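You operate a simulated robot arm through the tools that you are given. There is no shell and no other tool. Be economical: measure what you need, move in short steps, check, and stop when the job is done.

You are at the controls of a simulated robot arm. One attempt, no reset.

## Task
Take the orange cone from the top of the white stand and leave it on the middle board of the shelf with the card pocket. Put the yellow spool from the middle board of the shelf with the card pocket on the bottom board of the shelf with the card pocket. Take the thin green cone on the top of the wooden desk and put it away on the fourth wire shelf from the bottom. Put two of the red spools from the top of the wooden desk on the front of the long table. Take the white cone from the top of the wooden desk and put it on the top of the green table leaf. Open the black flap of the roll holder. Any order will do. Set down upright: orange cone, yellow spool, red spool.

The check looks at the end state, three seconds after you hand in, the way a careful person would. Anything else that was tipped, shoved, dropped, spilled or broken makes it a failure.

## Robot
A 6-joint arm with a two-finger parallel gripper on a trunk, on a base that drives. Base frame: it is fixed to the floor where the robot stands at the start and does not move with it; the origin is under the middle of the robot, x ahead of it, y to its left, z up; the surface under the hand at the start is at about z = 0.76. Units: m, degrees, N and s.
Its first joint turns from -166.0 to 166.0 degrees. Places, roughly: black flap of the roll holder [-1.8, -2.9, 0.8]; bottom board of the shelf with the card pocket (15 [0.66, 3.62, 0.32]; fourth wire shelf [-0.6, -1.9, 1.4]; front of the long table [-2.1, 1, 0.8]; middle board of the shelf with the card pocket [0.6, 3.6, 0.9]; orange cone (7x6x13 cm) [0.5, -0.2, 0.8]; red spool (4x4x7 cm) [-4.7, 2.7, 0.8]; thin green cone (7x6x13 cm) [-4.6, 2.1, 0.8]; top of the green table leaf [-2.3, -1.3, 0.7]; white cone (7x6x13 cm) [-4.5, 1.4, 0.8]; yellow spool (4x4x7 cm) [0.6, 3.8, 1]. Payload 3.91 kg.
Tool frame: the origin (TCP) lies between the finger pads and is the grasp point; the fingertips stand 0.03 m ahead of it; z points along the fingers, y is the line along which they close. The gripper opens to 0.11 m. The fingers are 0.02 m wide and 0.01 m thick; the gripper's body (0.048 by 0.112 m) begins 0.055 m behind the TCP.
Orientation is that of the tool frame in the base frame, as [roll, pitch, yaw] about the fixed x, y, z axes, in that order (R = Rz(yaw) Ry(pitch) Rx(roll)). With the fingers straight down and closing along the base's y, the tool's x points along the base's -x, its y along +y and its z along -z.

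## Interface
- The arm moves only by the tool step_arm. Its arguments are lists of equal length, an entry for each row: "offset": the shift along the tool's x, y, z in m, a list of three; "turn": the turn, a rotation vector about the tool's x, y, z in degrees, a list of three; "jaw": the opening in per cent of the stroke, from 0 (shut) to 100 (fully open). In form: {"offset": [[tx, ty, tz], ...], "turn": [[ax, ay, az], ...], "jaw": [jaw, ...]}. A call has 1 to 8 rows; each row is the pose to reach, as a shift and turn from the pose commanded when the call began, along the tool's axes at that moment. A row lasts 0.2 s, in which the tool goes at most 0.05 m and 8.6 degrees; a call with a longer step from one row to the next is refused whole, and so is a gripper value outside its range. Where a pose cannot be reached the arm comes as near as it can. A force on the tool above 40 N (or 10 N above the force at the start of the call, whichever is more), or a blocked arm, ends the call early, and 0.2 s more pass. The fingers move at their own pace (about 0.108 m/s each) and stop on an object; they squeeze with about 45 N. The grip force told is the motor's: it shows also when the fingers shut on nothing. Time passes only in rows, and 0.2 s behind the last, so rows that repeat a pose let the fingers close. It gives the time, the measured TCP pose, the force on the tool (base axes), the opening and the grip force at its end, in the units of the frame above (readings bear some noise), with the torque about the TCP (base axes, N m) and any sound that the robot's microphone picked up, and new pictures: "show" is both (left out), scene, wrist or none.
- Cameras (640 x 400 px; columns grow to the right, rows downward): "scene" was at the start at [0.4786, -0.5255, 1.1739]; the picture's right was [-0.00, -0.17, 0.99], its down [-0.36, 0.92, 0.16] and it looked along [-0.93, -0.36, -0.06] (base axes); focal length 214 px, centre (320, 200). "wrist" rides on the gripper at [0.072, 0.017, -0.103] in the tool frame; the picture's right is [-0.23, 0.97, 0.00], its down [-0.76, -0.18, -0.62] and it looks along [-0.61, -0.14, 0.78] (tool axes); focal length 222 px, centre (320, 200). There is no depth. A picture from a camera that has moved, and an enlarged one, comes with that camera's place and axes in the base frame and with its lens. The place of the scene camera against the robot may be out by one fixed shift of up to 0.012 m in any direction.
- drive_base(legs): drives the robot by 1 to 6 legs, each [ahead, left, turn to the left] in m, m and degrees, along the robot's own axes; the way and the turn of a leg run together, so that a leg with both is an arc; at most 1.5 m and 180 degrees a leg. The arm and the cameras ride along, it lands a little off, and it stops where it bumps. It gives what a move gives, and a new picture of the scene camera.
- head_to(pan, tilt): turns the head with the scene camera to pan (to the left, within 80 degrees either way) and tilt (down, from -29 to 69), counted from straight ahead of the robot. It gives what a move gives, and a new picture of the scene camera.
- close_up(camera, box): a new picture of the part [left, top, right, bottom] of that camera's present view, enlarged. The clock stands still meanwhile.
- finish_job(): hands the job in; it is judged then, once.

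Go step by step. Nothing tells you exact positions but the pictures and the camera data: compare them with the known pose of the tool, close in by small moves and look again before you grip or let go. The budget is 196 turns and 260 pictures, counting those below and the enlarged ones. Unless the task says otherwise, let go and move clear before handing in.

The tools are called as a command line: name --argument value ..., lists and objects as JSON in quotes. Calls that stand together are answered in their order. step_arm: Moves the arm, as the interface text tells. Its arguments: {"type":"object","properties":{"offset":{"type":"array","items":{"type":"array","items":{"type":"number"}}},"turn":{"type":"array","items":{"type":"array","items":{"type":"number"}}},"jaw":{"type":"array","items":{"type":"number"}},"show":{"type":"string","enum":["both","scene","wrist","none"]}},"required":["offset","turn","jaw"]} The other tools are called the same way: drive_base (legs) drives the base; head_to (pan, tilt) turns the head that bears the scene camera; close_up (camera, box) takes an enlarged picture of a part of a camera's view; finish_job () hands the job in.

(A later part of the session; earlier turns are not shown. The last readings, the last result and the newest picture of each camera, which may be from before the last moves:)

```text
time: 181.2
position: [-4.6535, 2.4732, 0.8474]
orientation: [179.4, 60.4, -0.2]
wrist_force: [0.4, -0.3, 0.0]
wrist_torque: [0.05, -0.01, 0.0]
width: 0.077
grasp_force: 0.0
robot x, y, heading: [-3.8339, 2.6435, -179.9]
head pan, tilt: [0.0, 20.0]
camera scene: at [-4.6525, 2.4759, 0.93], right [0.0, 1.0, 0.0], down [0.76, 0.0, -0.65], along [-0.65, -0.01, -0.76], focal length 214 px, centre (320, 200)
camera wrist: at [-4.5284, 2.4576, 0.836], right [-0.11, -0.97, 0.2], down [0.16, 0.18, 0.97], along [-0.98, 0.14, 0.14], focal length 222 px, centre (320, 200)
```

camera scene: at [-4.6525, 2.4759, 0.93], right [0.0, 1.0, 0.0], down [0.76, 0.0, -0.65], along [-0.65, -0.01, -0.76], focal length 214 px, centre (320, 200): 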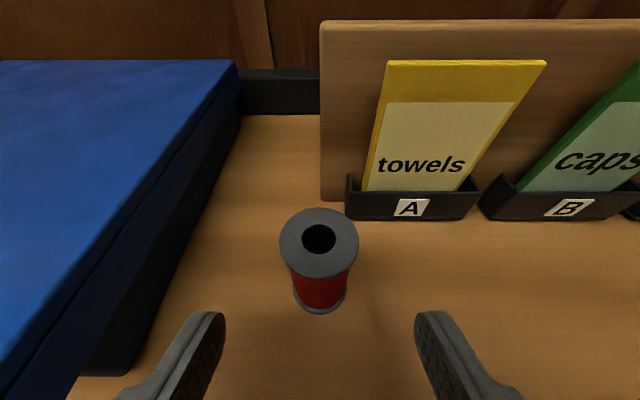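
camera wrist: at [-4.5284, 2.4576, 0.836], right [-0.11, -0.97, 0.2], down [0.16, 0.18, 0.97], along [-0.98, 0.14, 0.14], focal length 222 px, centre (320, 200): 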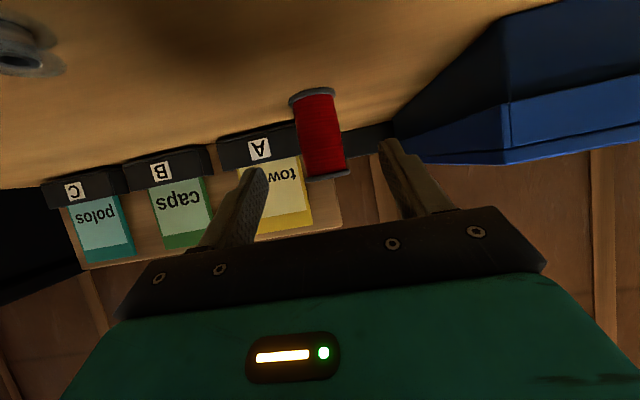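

Aligned. Final advance, close and lift.

step_arm --offset '[[0.003, -0.001, 0.025], [0.004, -0.001, 0.044], [0.004, -0.001, 0.044], [0.004, -0.001, 0.044], [0.004, -0.001, 0.044], [-0.018, -0.001, 0.032], [-0.055, -0.001, 0.011], [-0.095, -0.001, -0.012]]' --turn '[[0, 0, 0], [0, 0, 0], [0, 0, 0], [0, 0, 0], [0, 0, 0], [0, 0, 0], [0, 0, 0], [0, 0, 0]]' --jaw '[70, 70, 20, 0, 0, 0, 0, 0]' --show "wrist"

```text
time: 183.0
position: [-4.693, 2.4753, 0.9361]
orientation: [179.4, 60.3, 0.0]
wrist_force: [-0.3, -0.3, -0.8]
wrist_torque: [0.02, 0.0, 0.0]
width: 0.0317
grasp_force: 45.5
robot x, y, heading: [-3.8351, 2.6436, -180.0]
head pan, tilt: [0.0, 20.0]
camera wrist: at [-4.5665, 2.4596, 0.9248], right [-0.11, -0.97, 0.2], down [0.16, 0.18, 0.97], along [-0.98, 0.14, 0.14], focal length 222 px, centre (320, 200)
```

wrist: 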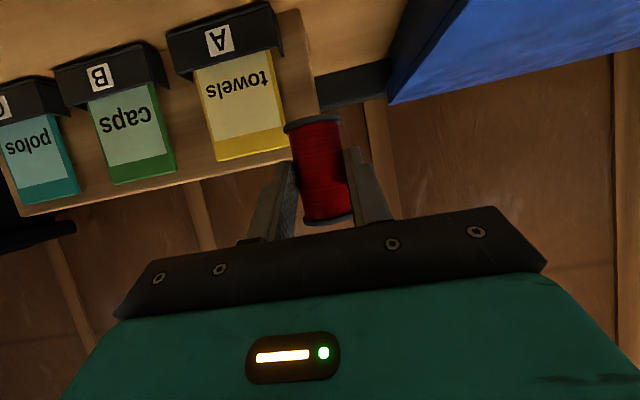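

Held. Retract, then drive back to the long table.

step_arm --offset '[[-0.03, 0, -0.03], [-0.03, 0, -0.08], [-0.02, 0, -0.125], [-0.01, 0, -0.17], [0, 0, -0.215], [0.01, 0, -0.25], [0.015, 0, -0.279]]' --turn '[[0, 0, 0], [0, 0, 0], [0, 0, 0], [0, 0, 0], [0, 0, 0], [0, 0, 0], [0, 0, 0]]' --jaw '[0, 0, 0, 0, 0, 0, 0]' --show "none"

drive_base --legs '[[-0.48, 0, 0], [0, 1.0, 0], [0, 0.9, 0], [0, 0, 180], [0.45, 0, 0]]'

head_to --pan 0 --tilt 18

```text
time: 184.6
position: [-4.4406, 2.4769, 1.0606]
orientation: [179.4, 60.4, -0.3]
wrist_force: [0.5, -0.8, -1.1]
wrist_torque: [0.01, 0.03, 0.01]
width: 0.0317
grasp_force: 45.1
robot x, y, heading: [-3.8384, 2.6394, -180.0]
head pan, tilt: [0.0, 20.0]
```

```text
time: 206.3
position: [-2.325, 0.9463, 1.0596]
orientation: [179.3, 60.3, -178.7]
wrist_force: [0.5, 0.7, -0.6]
wrist_torque: [0.0, -0.02, -0.04]
width: 0.0317
grasp_force: 44.4
robot x, y, heading: [-2.9228, 0.7659, 1.7]
head pan, tilt: [0.0, 20.0]
camera scene: at [-2.3107, 0.9486, 1.1428], right [0.03, -1.0, 0.0], down [-0.76, -0.02, -0.65], along [0.65, 0.02, -0.76], focal length 214 px, centre (320, 200)
```

scene: 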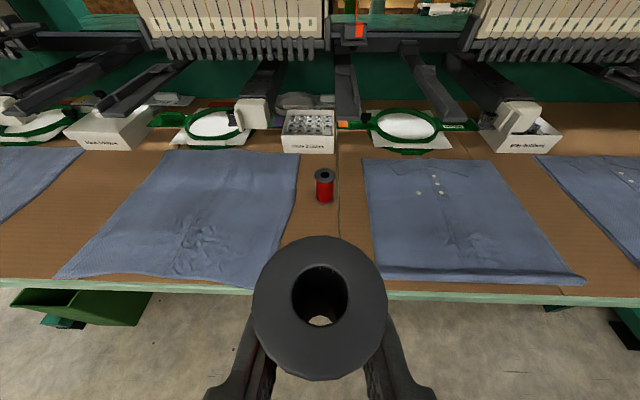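

```text
time: 206.9
position: [-2.3256, 0.9467, 1.0603]
orientation: [179.5, 60.4, -178.8]
wrist_force: [-0.2, -0.1, -0.5]
wrist_torque: [0.0, 0.03, 0.03]
width: 0.0316
grasp_force: 45.2
robot x, y, heading: [-2.9219, 0.7627, 1.5]
head pan, tilt: [0.0, 18.0]
camera scene: at [-2.3089, 0.9487, 1.1456], right [0.03, -1.0, 0.0], down [-0.74, -0.02, -0.67], along [0.67, 0.02, -0.74], focal length 214 px, centre (320, 200)
```

scene: 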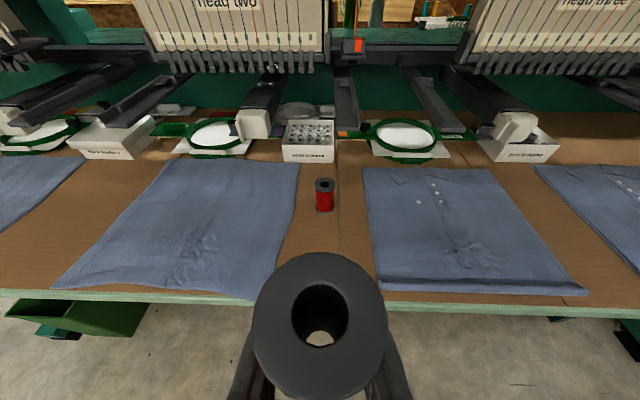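

Table edge x≈-2.195, first spool at (-2.04, 0.945). I'll put the second at (-2.125, 0.94), 9 cm in front of it.

step_arm --offset '[[0.01, -0.002, 0.04], [0.02, -0.003, 0.08], [0.03, -0.005, 0.12], [0.04, -0.006, 0.16], [0.05, -0.007, 0.2], [0.058, -0.008, 0.24], [0.0644, -0.009, 0.264]]' --turn '[[0, 0, 0], [0, 0, 0], [0, 0, 0], [0, 0, 0], [0, 0, 0], [0, 0, 0], [0, 0, 0]]' --jaw '[0, 0, 0, 0, 0, 0, 0]' --show "both"

```text
time: 208.5
position: [-2.128, 0.9457, 0.8732]
orientation: [179.4, 60.4, -178.6]
wrist_force: [0.2, 0.0, -0.1]
wrist_torque: [0.01, 0.0, -0.04]
width: 0.0312
grasp_force: 44.9
robot x, y, heading: [-2.9226, 0.7631, 1.6]
head pan, tilt: [0.0, 18.0]
camera scene: at [-2.1108, 0.947, 0.9586], right [0.03, -1.0, -0.01], down [-0.74, -0.02, -0.67], along [0.67, 0.03, -0.74], focal length 214 px, centre (320, 200)
camera wrist: at [-2.2531, 0.9588, 0.8619], right [0.08, 0.98, 0.2], down [-0.16, -0.19, 0.97], along [0.98, -0.11, 0.14], focal length 222 px, centre (320, 200)
```

scene: 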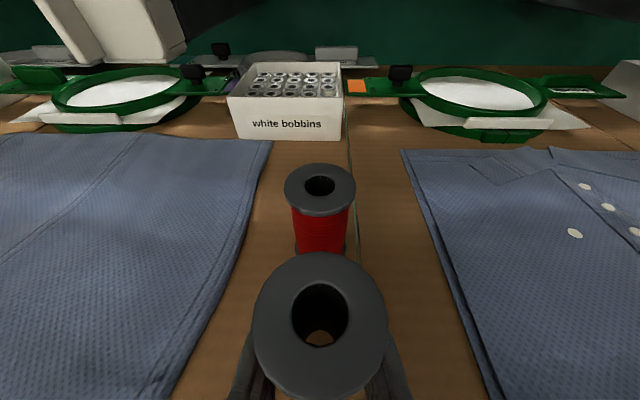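
wrist: 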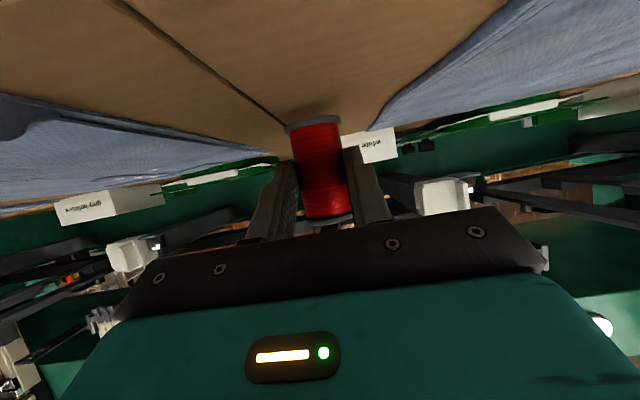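

Clear spacing. Lowering to contact.

step_arm --offset '[[0.0052, 0, 0.003], [0.0095, 0, 0.0055], [0.013, 0, 0.0075]]' --turn '[[0, 0, 0], [0, 0, 0], [0, 0, 0]]' --jaw '[0, 0, 0]' --show "none"

```text
time: 209.3
position: [-2.127, 0.9446, 0.8621]
orientation: [179.4, 60.6, -178.6]
wrist_force: [-0.7, 1.4, 23.6]
wrist_torque: [-0.12, -0.37, 0.06]
width: 0.0318
grasp_force: 45.5
robot x, y, heading: [-2.924, 0.7664, 1.6]
head pan, tilt: [0.0, 18.0]
```

Contact (24 N). Release and retreat.

step_arm --offset '[[-0.0026, 0, -0.0015], [-0.0026, 0, -0.0015], [-0.0026, 0, -0.0015], [-0.0026, 0, -0.03], [-0.0026, 0, -0.07], [-0.0026, 0, -0.11], [-0.03, 0, -0.145], [-0.06, 0, -0.17]]' --turn '[[0, 0, 0], [0, 0, 0], [0, 0, 0], [0, 0, 0], [0, 0, 0], [0, 0, 0], [0, 0, 0], [0, 0, 0]]' --jaw '[10, 60, 75, 75, 75, 75, 75, 75]' --show "scene"

```text
time: 211.1
position: [-2.2443, 0.9408, 0.9943]
orientation: [179.3, 60.4, -178.7]
wrist_force: [1.3, -0.2, -0.3]
wrist_torque: [0.01, -0.02, -0.01]
width: 0.0825
grasp_force: 0.0
robot x, y, heading: [-2.9223, 0.7637, 1.6]
head pan, tilt: [0.0, 18.0]
camera scene: at [-2.2274, 0.9428, 1.0797], right [0.03, -1.0, -0.01], down [-0.74, -0.02, -0.67], along [0.67, 0.02, -0.74], focal length 214 px, centre (320, 200)
```

scene: 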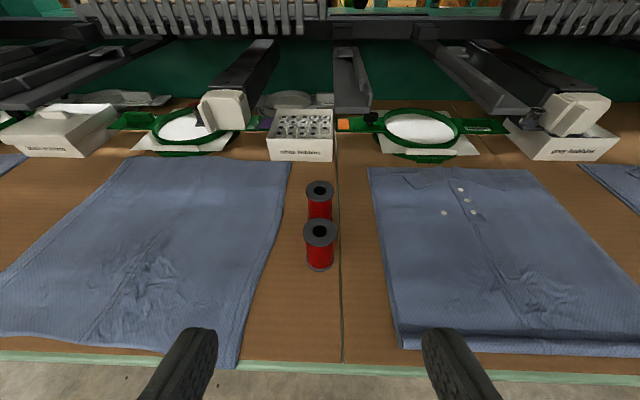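

Both red spools upright. Next the white cone at about (-4.5, 1.4).

step_arm --offset '[[-0.035, 0, -0.02], [-0.06, 0, -0.035]]' --turn '[[0, 0, 0], [0, 0, 0]]' --jaw '[100, 100]' --show "none"

drive_base --legs '[[-0.45, 0, 0], [0, 0, 178], [0, -0.82, 0], [0.3, 0, 0]]'

```text
time: 211.7
position: [-2.2434, 0.9411, 1.0634]
orientation: [179.4, 60.3, -178.8]
wrist_force: [0.2, 0.8, -0.2]
wrist_torque: [0.0, -0.02, -0.03]
width: 0.1099
grasp_force: 0.1
robot x, y, heading: [-2.925, 0.7605, 1.8]
head pan, tilt: [0.0, 18.0]
```

```text
time: 227.4
position: [-4.3782, 1.3639, 1.0623]
orientation: [179.3, 60.3, 1.7]
wrist_force: [-0.1, 0.1, -0.3]
wrist_torque: [0.01, -0.01, -0.02]
width: 0.11
grasp_force: 0.0
robot x, y, heading: [-3.6966, 1.548, -177.6]
head pan, tilt: [0.0, 18.0]
camera scene: at [-4.3778, 1.3661, 1.1488], right [-0.04, 1.0, 0.0], down [0.74, 0.03, -0.67], along [-0.67, -0.03, -0.74], focal length 214 px, centre (320, 200)
```

scene: 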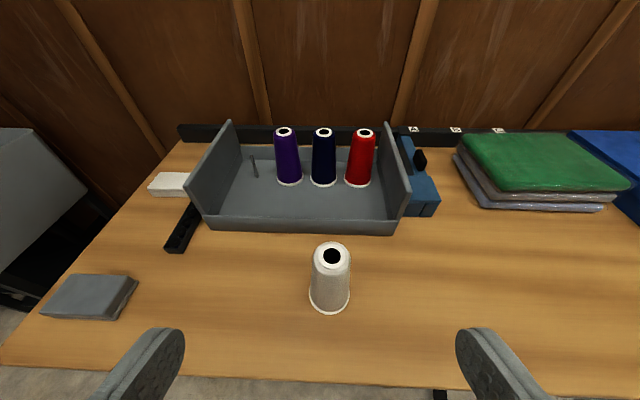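

White cone at (-4.50, 1.376). Approaching it.

step_arm --offset '[[0.045, -0.005, 0], [0.09, -0.01, 0.01], [0.1225, -0.0155, 0.03], [0.1225, -0.0155, 0.075], [0.1225, -0.0155, 0.12], [0.1225, -0.0155, 0.155]]' --turn '[[0, 0, 0], [0, 0, 0], [0, 0, 0], [0, 0, 0], [0, 0, 0], [0, 0, 0]]' --jaw '[100, 100, 100, 100, 100, 100]' --show "both"

```text
time: 228.8
position: [-4.4547, 1.3744, 0.8805]
orientation: [179.3, 60.3, 1.7]
wrist_force: [0.4, -0.1, 1.0]
wrist_torque: [-0.03, -0.04, 0.02]
width: 0.1099
grasp_force: 0.0
robot x, y, heading: [-3.7003, 1.5473, -177.7]
head pan, tilt: [0.0, 18.0]
camera scene: at [-4.4538, 1.3772, 0.9659], right [-0.04, 1.0, -0.01], down [0.74, 0.03, -0.67], along [-0.67, -0.03, -0.74], focal length 214 px, centre (320, 200)
camera wrist: at [-4.3275, 1.3635, 0.8692], right [-0.07, -0.98, 0.2], down [0.16, 0.19, 0.97], along [-0.98, 0.1, 0.14], focal length 222 px, centre (320, 200)
```

scene: 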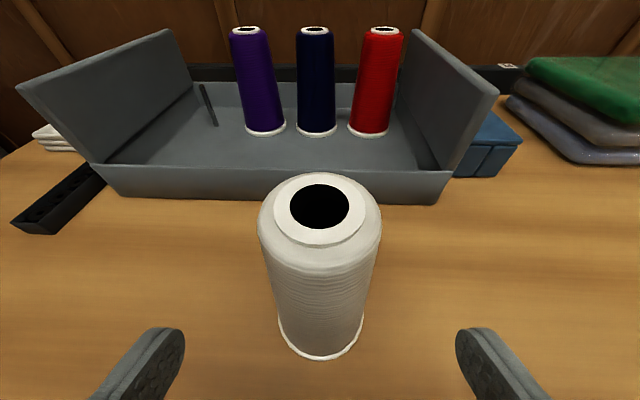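
wrist: 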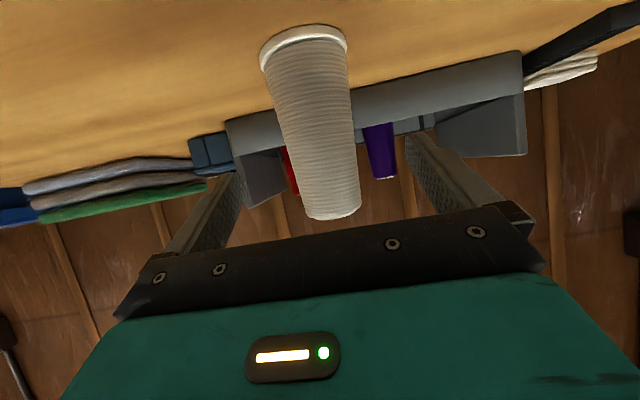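

Centred. Advance the last 5 cm, close and lift.

step_arm --offset '[[0, 0, 0.028], [0, 0, 0.052], [0, 0, 0.052], [0, 0, 0.052], [0, 0, 0.052], [-0.026, 0, 0.037], [-0.065, 0, 0.0145], [-0.105, 0, -0.009]]' --turn '[[0, 0, 0], [0, 0, 0], [0, 0, 0], [0, 0, 0], [0, 0, 0], [0, 0, 0], [0, 0, 0], [0, 0, 0]]' --jaw '[100, 100, 20, 0, 0, 0, 0, 0]' --show "wrist"

```text
time: 230.6
position: [-4.4972, 1.376, 0.9762]
orientation: [179.6, 60.3, 1.9]
wrist_force: [-0.4, 0.0, -1.5]
wrist_torque: [0.0, -0.02, -0.02]
width: 0.0587
grasp_force: 45.3
robot x, y, heading: [-3.6993, 1.5478, -177.8]
head pan, tilt: [0.0, 18.0]
camera wrist: at [-4.3712, 1.3642, 0.9655], right [-0.07, -0.98, 0.2], down [0.16, 0.19, 0.97], along [-0.98, 0.1, 0.14], focal length 222 px, centre (320, 200)
```

wrist: 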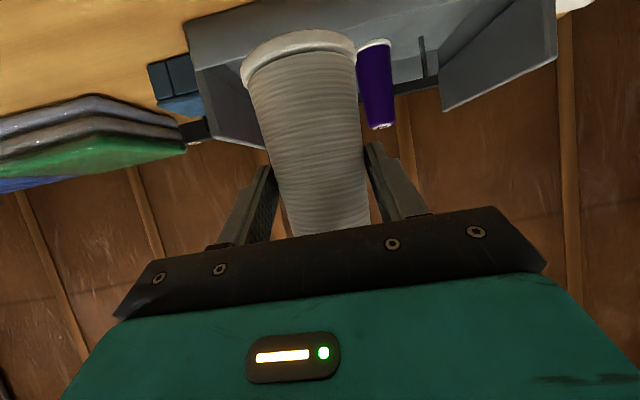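

Held. Retract and drive toward the green leaf.

step_arm --offset '[[-0.02, 0, -0.04], [-0.02, 0, -0.085], [-0.015, 0, -0.13], [-0.008, 0, -0.17], [0.002, 0, -0.206]]' --turn '[[0, 0, 0], [0, 0, 0], [0, 0, 0], [0, 0, 0], [0, 0, 0]]' --jaw '[0, 0, 0, 0, 0]' --show "none"

drive_base --legs '[[-0.35, 0, 0], [0, 0, 88], [1.4, 0, 0]]'

head_to --pan 25 --tilt 0

```text
time: 231.8
position: [-4.3137, 1.381, 1.0732]
orientation: [179.5, 60.2, 1.9]
wrist_force: [-0.3, 0.0, -2.7]
wrist_torque: [0.02, 0.0, 0.0]
width: 0.0584
grasp_force: 45.3
robot x, y, heading: [-3.6991, 1.5466, -177.7]
head pan, tilt: [0.0, 18.0]
```

```text
time: 244.4
position: [-3.2119, -0.4649, 1.0747]
orientation: [179.3, 60.3, 89.1]
wrist_force: [-0.4, 0.6, -1.5]
wrist_torque: [0.02, 0.03, 0.03]
width: 0.0587
grasp_force: 44.5
robot x, y, heading: [-3.3503, 0.1524, -90.4]
head pan, tilt: [0.0, 18.0]
camera scene: at [-3.204, -0.471, 1.1597], right [-1.0, 0.01, 0.0], down [0.01, 0.74, -0.67], along [0.0, -0.67, -0.74], focal length 214 px, centre (320, 200)
```

scene: 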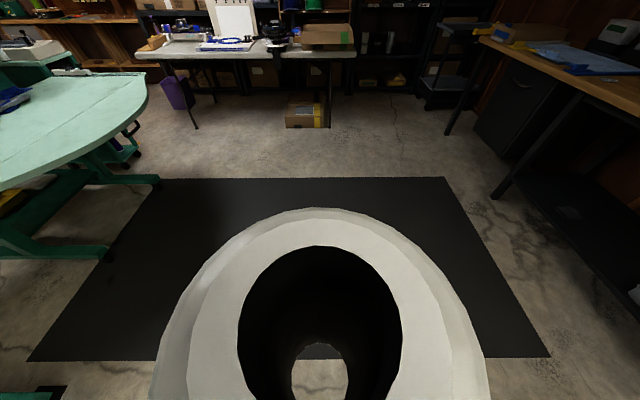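

```text
time: 245.3
position: [-3.2118, -0.4654, 1.0734]
orientation: [179.5, 60.3, 89.1]
wrist_force: [-0.1, -0.6, -2.4]
wrist_torque: [0.02, -0.01, -0.02]
width: 0.0583
grasp_force: 44.9
robot x, y, heading: [-3.3487, 0.156, -90.7]
head pan, tilt: [25.0, 0.0]
camera scene: at [-3.1662, -0.4755, 1.1908], right [-0.91, -0.36, -0.21], down [0.01, 0.5, -0.87], along [0.42, -0.79, -0.45], focal length 214 px, centre (320, 200)
```

scene: 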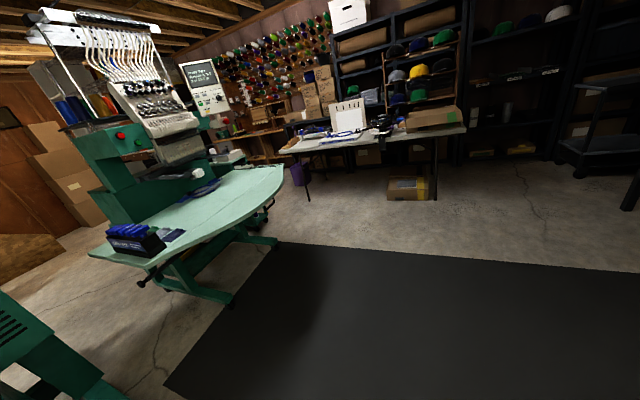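

The green leaf is ahead-left, near (-2.3…-2.0, -1.3). Driving alongside and turning to face it.

drive_base --legs '[[1.5, 0, 0], [0, 0, 90.5]]'

head_to --pan 0 --tilt 5

```text
time: 256.6
position: [-2.7649, -1.216, 1.0757]
orientation: [179.4, 60.3, 178.1]
wrist_force: [0.4, 0.1, -0.8]
wrist_torque: [-0.03, 0.01, 0.0]
width: 0.0587
grasp_force: 44.9
robot x, y, heading: [-3.3942, -1.3429, -1.5]
head pan, tilt: [25.0, 0.0]
camera scene: at [-2.7432, -1.1766, 1.1921], right [0.34, -0.91, -0.21], down [-0.49, 0.02, -0.87], along [0.8, 0.4, -0.45], focal length 214 px, centre (320, 200)
```

scene: 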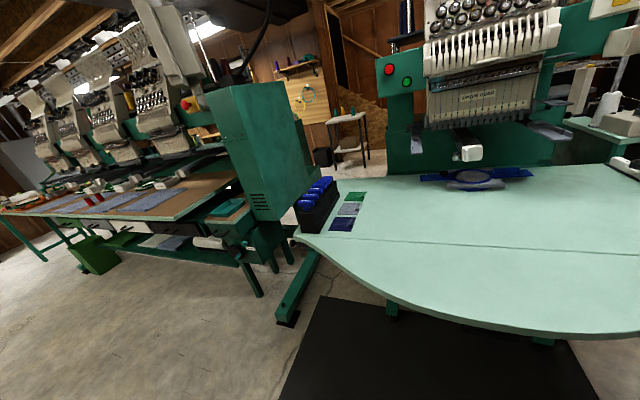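

```text
time: 257.4
position: [-2.7645, -1.2167, 1.0744]
orientation: [179.4, 60.3, 178.1]
wrist_force: [-0.4, -0.8, -1.2]
wrist_torque: [0.0, 0.01, 0.01]
width: 0.0583
grasp_force: 45.6
robot x, y, heading: [-3.3904, -1.3379, -1.7]
head pan, tilt: [0.0, 5.0]
camera scene: at [-2.7392, -1.2146, 1.1792], right [-0.02, -1.0, -0.01], down [-0.57, 0.02, -0.82], along [0.82, -0.02, -0.57], focal length 214 px, centre (320, 200)
```

scene: 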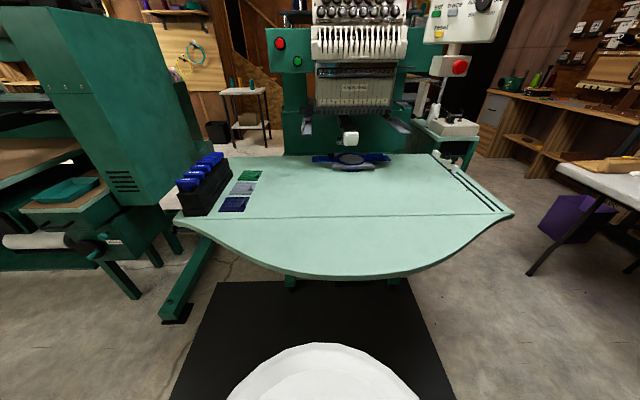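

The leaf's clear middle is at (-2.29, -1.30). Driving closer.

drive_base --legs '[[0.35, -0.07, 1.5]]'

head_to --pan 0 --tilt 15

```text
time: 259.7
position: [-2.4242, -1.2722, 1.0753]
orientation: [179.4, 60.3, 179.6]
wrist_force: [0.2, -0.9, -1.9]
wrist_torque: [0.01, 0.0, -0.02]
width: 0.0586
grasp_force: 44.9
robot x, y, heading: [-3.0479, -1.4169, 0.1]
head pan, tilt: [0.0, 5.0]
camera scene: at [-2.3992, -1.2713, 1.1791], right [0.0, -1.0, 0.0], down [-0.57, 0.0, -0.82], along [0.82, 0.01, -0.57], focal length 214 px, centre (320, 200)
```

scene: 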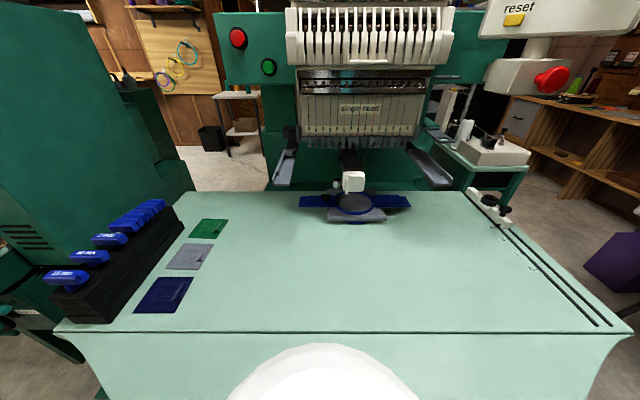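

```text
time: 260.4
position: [-2.4255, -1.2729, 1.0745]
orientation: [179.4, 60.4, 179.7]
wrist_force: [0.2, -0.3, -1.7]
wrist_torque: [-0.01, 0.03, 0.01]
width: 0.0583
grasp_force: 44.2
robot x, y, heading: [-3.0498, -1.4174, 0.0]
head pan, tilt: [0.0, 15.0]
camera scene: at [-2.4058, -1.2713, 1.1635], right [0.0, -1.0, 0.0], down [-0.7, 0.0, -0.71], along [0.71, 0.01, -0.7], focal length 214 px, centre (320, 200)
```

scene: 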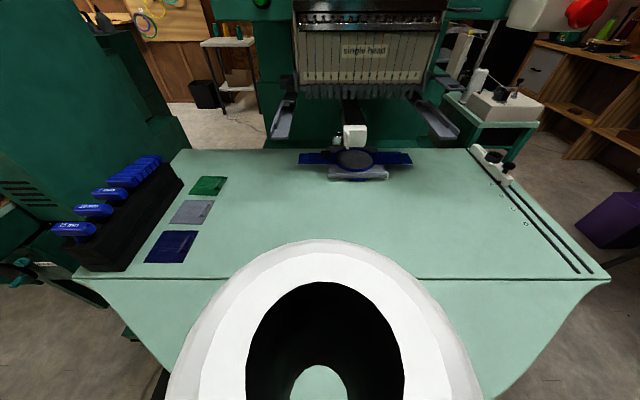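

Leaf z≈0.74, spans x≈-2.43…-2.205. Moving the cone over (-2.31, -1.29) and down most of the way.

step_arm --offset '[[0.0, -0.003, 0.04], [0.005, -0.006, 0.085], [0.03, -0.009, 0.12], [0.06, -0.012, 0.15], [0.095, -0.015, 0.18], [0.125, -0.015, 0.203]]' --turn '[[0, 0, 0], [0, 0, 0], [0, 0, 0], [0, 0, 0], [0, 0, 0], [0, 0, 0]]' --jaw '[0, 0, 0, 0, 0, 0]' --show "both"

```text
time: 261.9
position: [-2.3099, -1.2863, 0.864]
orientation: [179.5, 60.3, 179.6]
wrist_force: [0.0, -0.3, -0.9]
wrist_torque: [-0.02, 0.05, -0.03]
width: 0.0585
grasp_force: 45.3
robot x, y, heading: [-3.0453, -1.4136, -0.1]
head pan, tilt: [0.0, 15.0]
camera scene: at [-2.2922, -1.2836, 0.954], right [0.0, -1.0, 0.0], down [-0.7, 0.0, -0.71], along [0.71, 0.01, -0.7], focal length 214 px, centre (320, 200)
camera wrist: at [-2.4366, -1.2682, 0.8532], right [0.11, 0.97, 0.2], down [-0.16, -0.18, 0.97], along [0.98, -0.14, 0.14], focal length 222 px, centre (320, 200)
```

scene: 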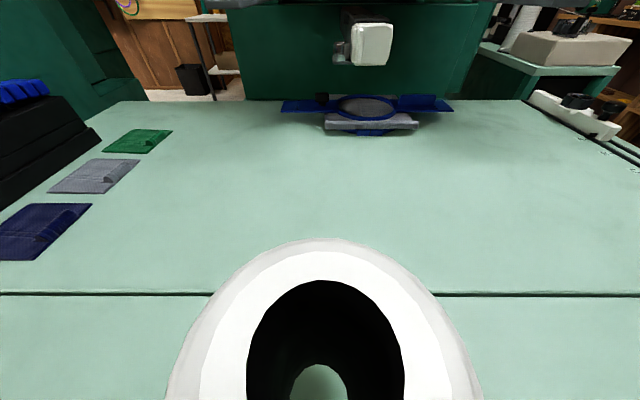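
wrist: 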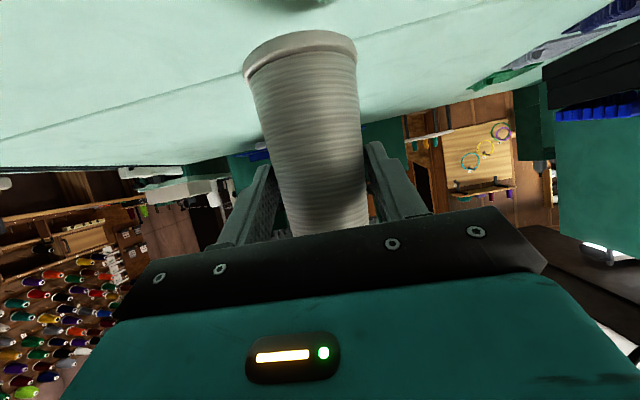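

Good position. Lowering toward contact.

step_arm --offset '[[0.0104, 0, 0.006], [0.0208, 0, 0.012], [0.026, 0, 0.015], [0.03, 0, 0.0173]]' --turn '[[0, 0, 0], [0, 0, 0], [0, 0, 0], [0, 0, 0]]' --jaw '[0, 0, 0, 0]' --show "none"

step_arm --offset '[[0.0043, 0, 0.0025], [0.0087, 0, 0.005], [0.0104, 0, 0.006]]' --turn '[[0, 0, 0], [0, 0, 0], [0, 0, 0]]' --jaw '[0, 0, 0]' --show "wrist"

```text
time: 262.9
position: [-2.3091, -1.2858, 0.8286]
orientation: [179.4, 60.3, 179.8]
wrist_force: [-0.6, -0.1, -0.9]
wrist_torque: [-0.01, 0.03, 0.03]
width: 0.0583
grasp_force: 44.9
robot x, y, heading: [-3.0451, -1.4125, 0.3]
head pan, tilt: [0.0, 15.0]
```

```text
time: 263.9
position: [-2.3091, -1.2866, 0.8229]
orientation: [179.5, 60.8, 179.7]
wrist_force: [0.4, -0.2, 13.8]
wrist_torque: [-0.25, -0.63, -0.02]
width: 0.0584
grasp_force: 45.1
robot x, y, heading: [-3.044, -1.4159, -0.0]
head pan, tilt: [0.0, 15.0]
stopped in row 3: the force on the tool passed its limit at 42 N (the readings are from after the stop); the commanded pose is now the measured one
camera wrist: at [-2.4341, -1.2686, 0.8104], right [0.11, 0.97, 0.2], down [-0.17, -0.18, 0.97], along [0.98, -0.14, 0.15], focal length 222 px, centre (320, 200)
```

wrist: 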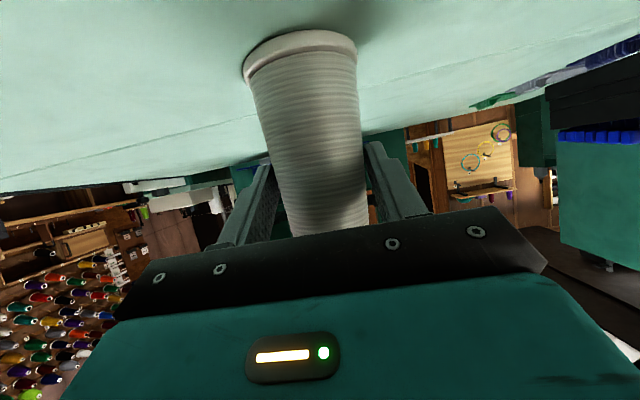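

Contact made. Release and retreat.

step_arm --offset '[[0, 0, 0], [0, 0, 0], [0, 0, 0], [0, 0, -0.03], [0, 0, -0.075], [0, 0, -0.12], [0, 0, -0.165], [0, 0, -0.2]]' --turn '[[0, 0, 0], [0, 0, 0], [0, 0, 0], [0, 0, 0], [0, 0, 0], [0, 0, 0], [0, 0, 0], [0, 0, 0]]' --jaw '[65, 100, 100, 100, 100, 100, 100, 100]' --show "scene"

```text
time: 265.6
position: [-2.4843, -1.2861, 0.9179]
orientation: [179.6, 60.6, 179.9]
wrist_force: [-0.3, 0.5, -0.3]
wrist_torque: [0.02, 0.02, -0.04]
width: 0.1102
grasp_force: 0.1
robot x, y, heading: [-3.0465, -1.4158, 0.1]
head pan, tilt: [0.0, 15.0]
camera scene: at [-2.4658, -1.2845, 1.0069], right [0.0, -1.0, 0.0], down [-0.7, 0.0, -0.71], along [0.71, 0.01, -0.7], focal length 214 px, centre (320, 200)
```

scene: 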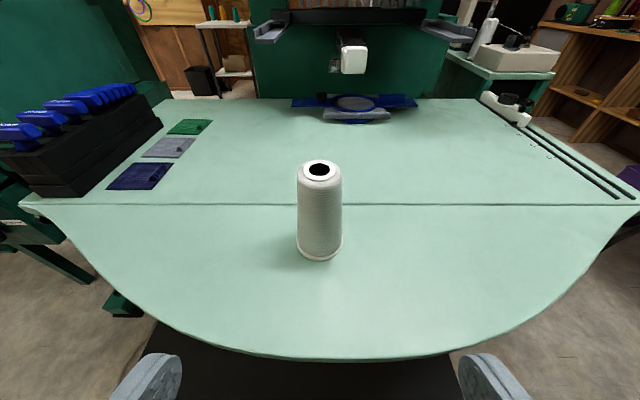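

White cone stands on the leaf. Now back to the desk for the thin green cone.

step_arm --offset '[[-0.043, 0, -0.025], [-0.086, 0, -0.05], [-0.13, 0, -0.074]]' --turn '[[0, 0, 0], [0, 0, 0], [0, 0, 0]]' --jaw '[100, 100, 100]' --show "none"

drive_base --legs '[[-0.3, 0, 0], [0, 0, 180], [0, -1.3, 0], [0, -1.3, 0], [0, -1.0, 0], [0.3, 0, 0]]'

```text
refused: row 3 steps farther than a row can; nothing moved
```

```text
time: 293.7
position: [-4.2145, 2.0556, 0.9164]
orientation: [179.5, 60.7, -0.5]
wrist_force: [0.3, 0.4, -0.1]
wrist_torque: [-0.01, 0.0, -0.02]
width: 0.11
grasp_force: 0.2
robot x, y, heading: [-3.6514, 2.1826, 179.7]
head pan, tilt: [0.0, 15.0]
camera scene: at [-4.2154, 2.0581, 1.0059], right [0.0, 1.0, 0.0], down [0.7, 0.0, -0.72], along [-0.72, 0.0, -0.7], focal length 214 px, centre (320, 200)
```

scene: 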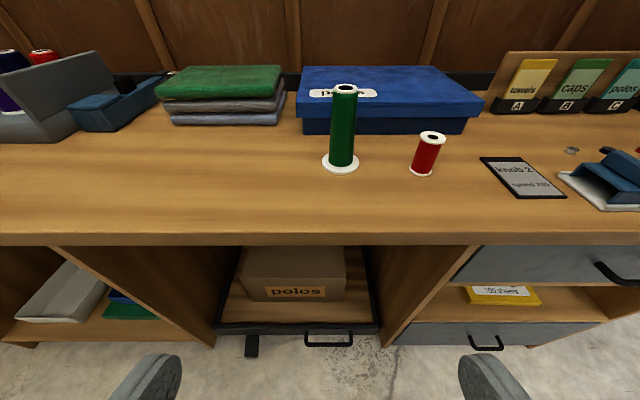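

Thin green cone at (-4.543, 2.094). For the high wire shelf I'd rather hold it with a nearly horizontal tool, so I'll level the tool by 20° first.

step_arm --offset '[[0, 0, 0], [0, 0, 0], [0, 0, 0]]' --turn '[[0, -7, 0], [0, -14, 0], [0, -20.5, 0]]' --jaw '[75, 75, 75]' --show "scene"

```text
time: 294.5
position: [-4.2138, 2.0565, 0.9168]
orientation: [178.4, 81.2, -1.6]
wrist_force: [0.4, -0.5, 0.4]
wrist_torque: [0.01, 0.04, 0.01]
width: 0.0825
grasp_force: 0.1
robot x, y, heading: [-3.651, 2.1805, 179.8]
head pan, tilt: [0.0, 15.0]
camera scene: at [-4.182, 2.0584, 1.0037], right [0.0, 1.0, 0.0], down [0.4, 0.0, -0.92], along [-0.92, 0.0, -0.4], focal length 214 px, centre (320, 200)
```

scene: 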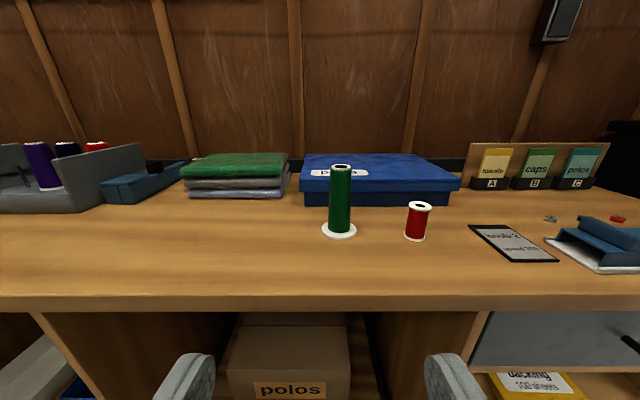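

step_arm --offset '[[0.0, -0.01, 0.045], [0.005, -0.02, 0.09], [0.01, -0.03, 0.135], [0.016, -0.0375, 0.18], [0.016, -0.0375, 0.225], [0.016, -0.0375, 0.255]]' --turn '[[0, 0, 0], [0, 0, 0], [0, 0, 0], [0, 0, 0], [0, 0, 0], [0, 0, 0]]' --jaw '[75, 75, 75, 75, 75, 75]' --show "both"

```text
time: 295.9
position: [-4.4648, 2.0931, 0.8607]
orientation: [178.2, 81.1, -1.8]
wrist_force: [-0.3, -0.3, 0.8]
wrist_torque: [-0.01, 0.02, -0.01]
width: 0.0826
grasp_force: 0.1
robot x, y, heading: [-3.6499, 2.1827, 180.0]
head pan, tilt: [0.0, 15.0]
camera scene: at [-4.434, 2.0952, 0.9486], right [0.0, 1.0, 0.0], down [0.4, 0.0, -0.91], along [-0.91, 0.0, -0.4], focal length 214 px, centre (320, 200)
camera wrist: at [-4.3518, 2.0761, 0.8061], right [-0.04, -0.97, 0.23], down [0.5, 0.18, 0.85], along [-0.87, 0.14, 0.48], focal length 222 px, centre (320, 200)
```

scene: 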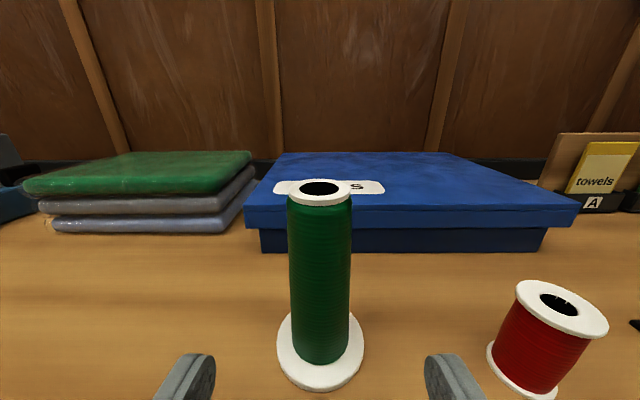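
wrist: 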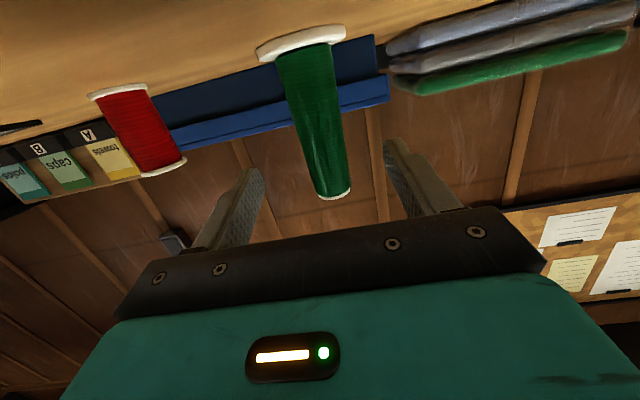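

Aligned. Advance level 7 cm, close and lift.

step_arm --offset '[[-0.005, 0, 0.035], [-0.011, 0, 0.07], [-0.011, 0, 0.07], [-0.011, 0, 0.07], [-0.011, 0, 0.07], [-0.04, 0, 0.065], [-0.085, 0, 0.058], [-0.13, 0, 0.05]]' --turn '[[0, 0, 0], [0, 0, 0], [0, 0, 0], [0, 0, 0], [0, 0, 0], [0, 0, 0], [0, 0, 0], [0, 0, 0]]' --jaw '[75, 75, 30, 0, 0, 0, 0, 0]' --show "both"

```text
time: 297.7
position: [-4.5362, 2.0887, 0.9818]
orientation: [178.6, 81.0, -1.5]
wrist_force: [-0.2, -0.1, -1.2]
wrist_torque: [0.0, 0.02, 0.0]
width: 0.0496
grasp_force: 45.0
robot x, y, heading: [-3.6489, 2.1826, 179.7]
head pan, tilt: [0.0, 15.0]
camera scene: at [-4.5049, 2.0928, 1.0693], right [0.0, 1.0, 0.0], down [0.41, 0.0, -0.91], along [-0.91, 0.0, -0.41], focal length 214 px, centre (320, 200)
camera wrist: at [-4.4224, 2.0738, 0.927], right [-0.04, -0.97, 0.23], down [0.5, 0.18, 0.85], along [-0.87, 0.14, 0.48], focal length 222 px, centre (320, 200)
```

scene: 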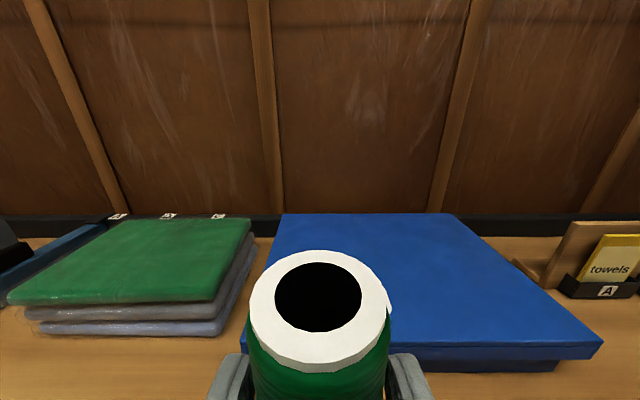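
wrist: 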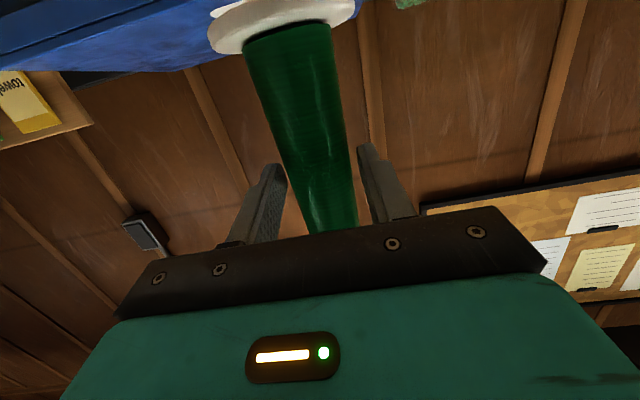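

Green cone held. The wire shelf lies on the other side of the machines, so I'll retrace the aisle. Retract first.

step_arm --offset '[[-0.03, 0, -0.035], [-0.05, 0, -0.08], [-0.05, 0, -0.125], [-0.05, 0, -0.17], [-0.05, 0, -0.215], [-0.05, 0, -0.25]]' --turn '[[0, 0, 0], [0, 0, 0], [0, 0, 0], [0, 0, 0], [0, 0, 0], [0, 0, 0]]' --jaw '[0, 0, 0, 0, 0, 0]' --show "none"

drive_base --legs '[[-0.3, 0, 0], [0, -0.8, 0], [0, -0.8, 0], [0, 0, 180]]'

```text
time: 299.1
position: [-4.2929, 2.0949, 1.068]
orientation: [178.7, 81.1, -1.2]
wrist_force: [-0.3, 0.4, -0.9]
wrist_torque: [0.03, 0.01, 0.01]
width: 0.0493
grasp_force: 44.7
robot x, y, heading: [-3.6502, 2.1828, 179.9]
head pan, tilt: [0.0, 15.0]
```

```text
time: 316.3
position: [-2.7213, 3.8795, 1.0698]
orientation: [178.4, 81.1, 178.5]
wrist_force: [0.9, -0.3, -0.6]
wrist_torque: [-0.03, 0.05, 0.01]
width: 0.0487
grasp_force: 45.2
robot x, y, heading: [-3.364, 3.7912, -0.1]
head pan, tilt: [0.0, 15.0]
camera scene: at [-2.7356, 3.8818, 1.1569], right [0.0, -1.0, 0.0], down [-0.4, 0.0, -0.91], along [0.91, 0.0, -0.4], focal length 214 px, centre (320, 200)
```

scene: 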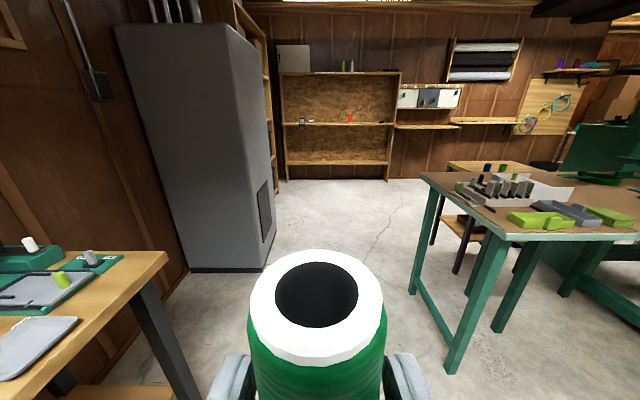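

The aisle is clear. Drive through and down to the start area, then turn toward the wire shelf.

drive_base --legs '[[1.4, -0.03, 0], [1.45, 0, 0], [0, 0, -90], [1.5, 0, 0], [1.5, 0, 0]]'

head_to --pan -10 --tilt -10

```text
time: 348.2
position: [-0.307, 0.1641, 1.0699]
orientation: [178.4, 81.1, 89.8]
wrist_force: [-0.1, -0.1, 0.0]
wrist_torque: [0.02, -0.02, 0.03]
width: 0.0435
grasp_force: 45.0
robot x, y, heading: [-0.4114, 0.8061, -88.7]
head pan, tilt: [0.0, 15.0]
camera scene: at [-0.3002, 0.1884, 1.1569], right [-1.0, -0.02, 0.0], down [-0.01, 0.4, -0.91], along [0.02, -0.91, -0.4], focal length 214 px, centre (320, 200)
```

scene: 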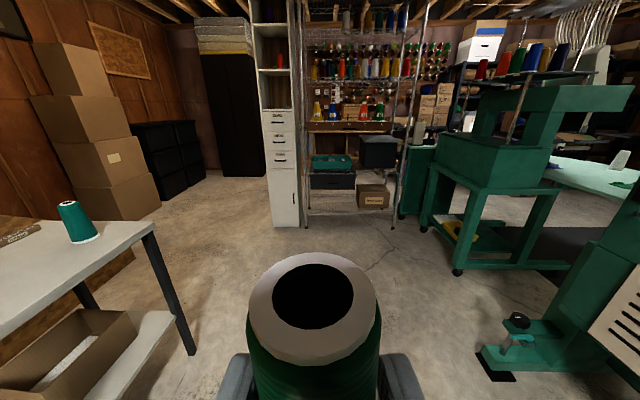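

```text
time: 349.1
position: [-0.3078, 0.1648, 1.0702]
orientation: [178.4, 81.1, 89.7]
wrist_force: [0.3, 0.6, -1.1]
wrist_torque: [0.02, 0.01, 0.0]
width: 0.0431
grasp_force: 44.9
robot x, y, heading: [-0.4088, 0.8043, -88.8]
head pan, tilt: [-10.0, -10.0]
camera scene: at [-0.3151, 0.1923, 1.1973], right [-0.99, 0.15, 0.02], down [-0.03, -0.02, -1.0], along [-0.15, -0.99, 0.02], focal length 214 px, centre (320, 200)
```

scene: 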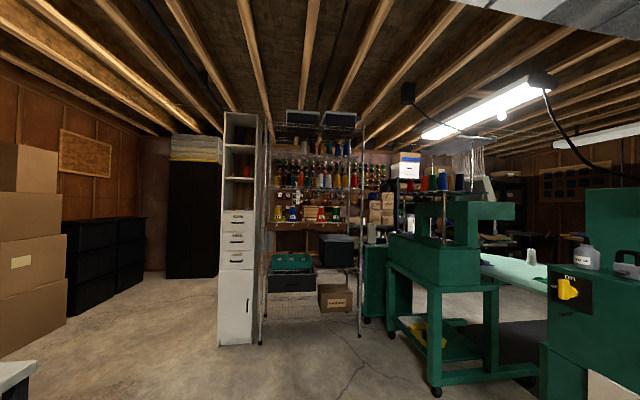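

The wire rack is ahead at about (-0.6, -1.9). The grip width is slowly shrinking, so I'll be quick; zoom on the rack.

close_up --camera "scene" --box '[230, 100, 390, 340]'

close_up --camera "wrist" --box '[160, 0, 480, 250]'

```text
1.67 times, centred on (310, 220) of scene
camera zoom: at [-0.3151, 0.1923, 1.1973], right [-0.99, 0.15, 0.02], down [-0.03, -0.02, -1.0], along [-0.15, -0.99, 0.02], focal length 358 px, centre (337, 167)
```

zoom: 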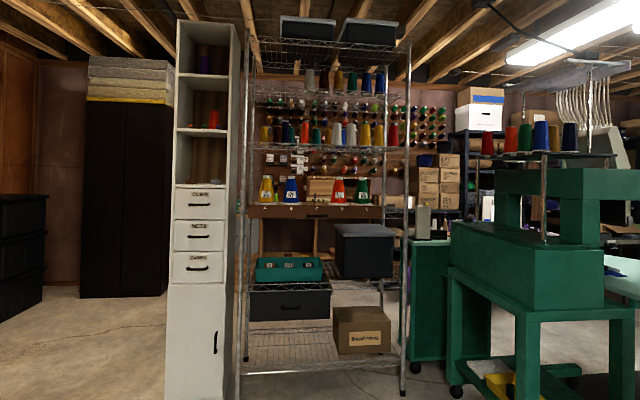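

```text
1.60 times, centred on (320, 125) of wrist
camera zoom: at [-0.2927, 0.2776, 1.0144], right [0.97, -0.01, 0.23], down [-0.19, 0.49, 0.85], along [-0.12, -0.87, 0.48], focal length 355 px, centre (320, 320)
```

zoom: 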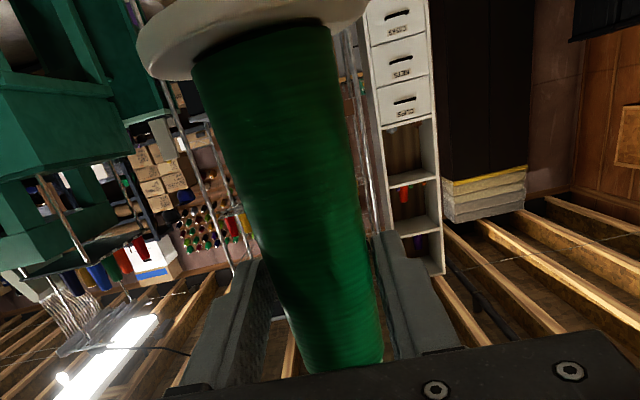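

The fourth shelf (z≈1.34) carries cones; I need a closer look. Raise the arm to shelf height and drive nearer.

step_arm --offset '[[-0.047, 0, -0.007], [-0.094, 0, -0.014], [-0.141, 0, -0.022], [-0.188, 0, -0.029], [-0.235, 0, -0.036], [-0.282, 0, -0.044], [-0.329, 0, -0.051], [-0.376, 0, -0.058]]' --turn '[[0, 0, 0], [0, 0, 0], [0, 0, 0], [0, 0, 0], [0, 0, 0], [0, 0, 0], [0, 0, 0], [0, 0, 0]]' --jaw '[0, 0, 0, 0, 0, 0, 0, 0]' --show "none"

drive_base --legs '[[1.4, -0.15, 0]]'

head_to --pan -5 --tilt 5

```text
time: 350.9
position: [-0.3104, 0.1631, 1.4512]
orientation: [178.4, 81.3, 89.8]
wrist_force: [-0.3, 0.1, -0.9]
wrist_torque: [0.0, 0.0, -0.01]
width: 0.0423
grasp_force: 45.4
robot x, y, heading: [-0.4062, 0.8022, -88.8]
head pan, tilt: [-10.0, -10.0]
```

```text
time: 357.9
position: [-0.4531, -1.2319, 1.4509]
orientation: [178.4, 81.2, 88.7]
wrist_force: [-0.5, -0.1, -1.5]
wrist_torque: [-0.01, 0.02, -0.02]
width: 0.0424
grasp_force: 44.5
robot x, y, heading: [-0.5448, -0.5914, -90.0]
head pan, tilt: [-10.0, -10.0]
camera scene: at [-0.4606, -1.2022, 1.5783], right [-0.99, 0.16, 0.02], down [-0.03, -0.02, -1.0], along [-0.16, -0.99, 0.02], focal length 214 px, centre (320, 200)
```

scene: 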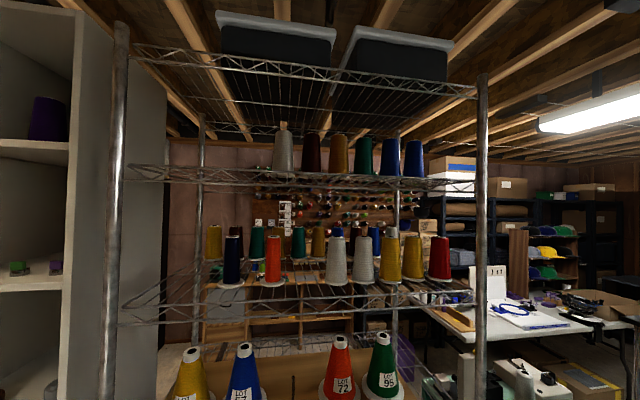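

```text
time: 358.6
position: [-0.4533, -1.231, 1.45]
orientation: [178.5, 81.2, 88.9]
wrist_force: [0.7, 0.3, -0.5]
wrist_torque: [0.0, -0.04, 0.0]
width: 0.0423
grasp_force: 45.5
robot x, y, heading: [-0.5452, -0.5901, -89.8]
head pan, tilt: [-5.0, 5.0]
camera scene: at [-0.4539, -1.207, 1.5542], right [-1.0, 0.08, 0.01], down [0.01, 0.24, -0.97], along [-0.08, -0.97, -0.24], focal length 214 px, centre (320, 200)
```

scene: 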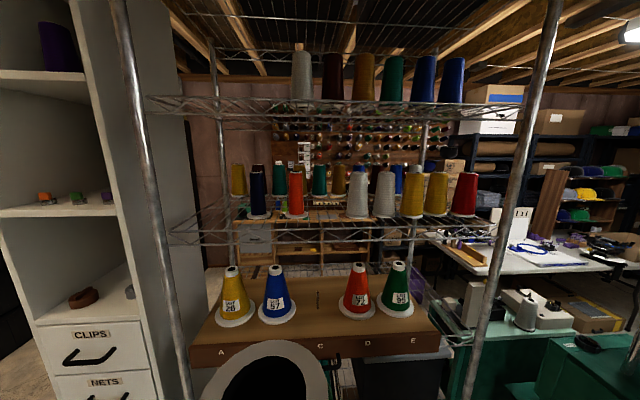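

Fourth shelf: front row of cones with a gap between the orange and white ones, and room at the front. I'll raise the arm 10 cm to triangulate the shelf height.

step_arm --offset '[[-0.049, 0, -0.0075], [-0.098, 0, -0.015]]' --turn '[[0, 0, 0], [0, 0, 0]]' --jaw '[0, 0]' --show "none"

close_up --camera "scene" --box '[140, 90, 520, 330]'

```text
time: 359.2
position: [-0.4508, -1.2311, 1.5499]
orientation: [178.5, 81.3, 89.0]
wrist_force: [-0.8, 1.4, -0.3]
wrist_torque: [0.04, -0.02, 0.01]
width: 0.0426
grasp_force: 45.0
robot x, y, heading: [-0.5422, -0.5901, -89.8]
head pan, tilt: [-5.0, 5.0]
```

```text
1.67 times, centred on (330, 210) of scene
camera zoom: at [-0.4518, -1.2061, 1.6538], right [-1.0, 0.08, 0.01], down [0.01, 0.24, -0.97], along [-0.08, -0.97, -0.24], focal length 358 px, centre (303, 183)
```

zoom: 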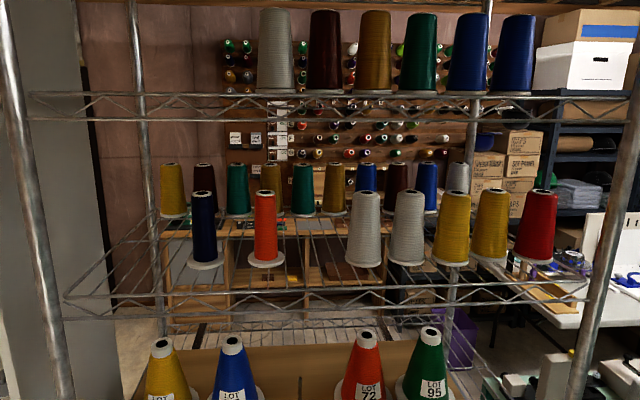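

Shelf 4 surface z≈1.375, rim at y≈-1.674, front row of cones at y≈-1.79; the gap centre is x≈-0.525. I'll place the cone at (-0.525, -1.74). Lower slightly and drive in.

step_arm --offset '[[0.0385, 0, 0.006], [0.0385, 0, 0.006]]' --turn '[[0, 0, 0], [0, 0, 0]]' --jaw '[0, 0]' --show "none"

drive_base --legs '[[0.33, -0.075, 0]]'

```text
time: 359.8
position: [-0.453, -1.2313, 1.5116]
orientation: [178.5, 81.1, 88.9]
wrist_force: [-0.4, 0.2, -0.4]
wrist_torque: [0.02, -0.03, -0.02]
width: 0.0427
grasp_force: 44.9
robot x, y, heading: [-0.5442, -0.5912, -89.7]
head pan, tilt: [-5.0, 5.0]
```

```text
time: 362.1
position: [-0.5282, -1.5653, 1.5118]
orientation: [178.4, 81.2, 88.7]
wrist_force: [0.3, 0.5, -0.9]
wrist_torque: [0.0, 0.03, 0.01]
width: 0.0425
grasp_force: 45.0
robot x, y, heading: [-0.6162, -0.9209, -89.9]
head pan, tilt: [-5.0, 5.0]
camera scene: at [-0.5283, -1.5407, 1.6152], right [-1.0, 0.08, 0.01], down [0.01, 0.24, -0.97], along [-0.08, -0.97, -0.24], focal length 214 px, centre (320, 200)
```

scene: 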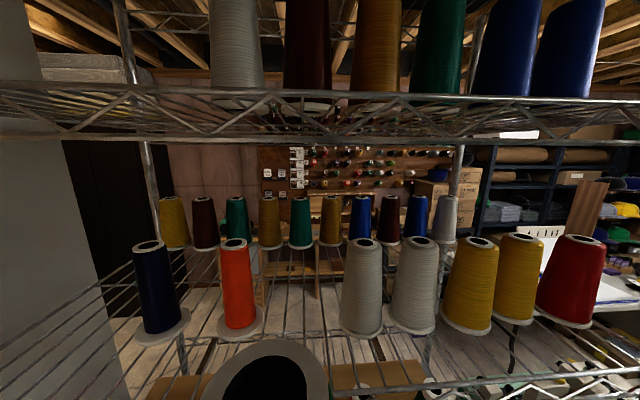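

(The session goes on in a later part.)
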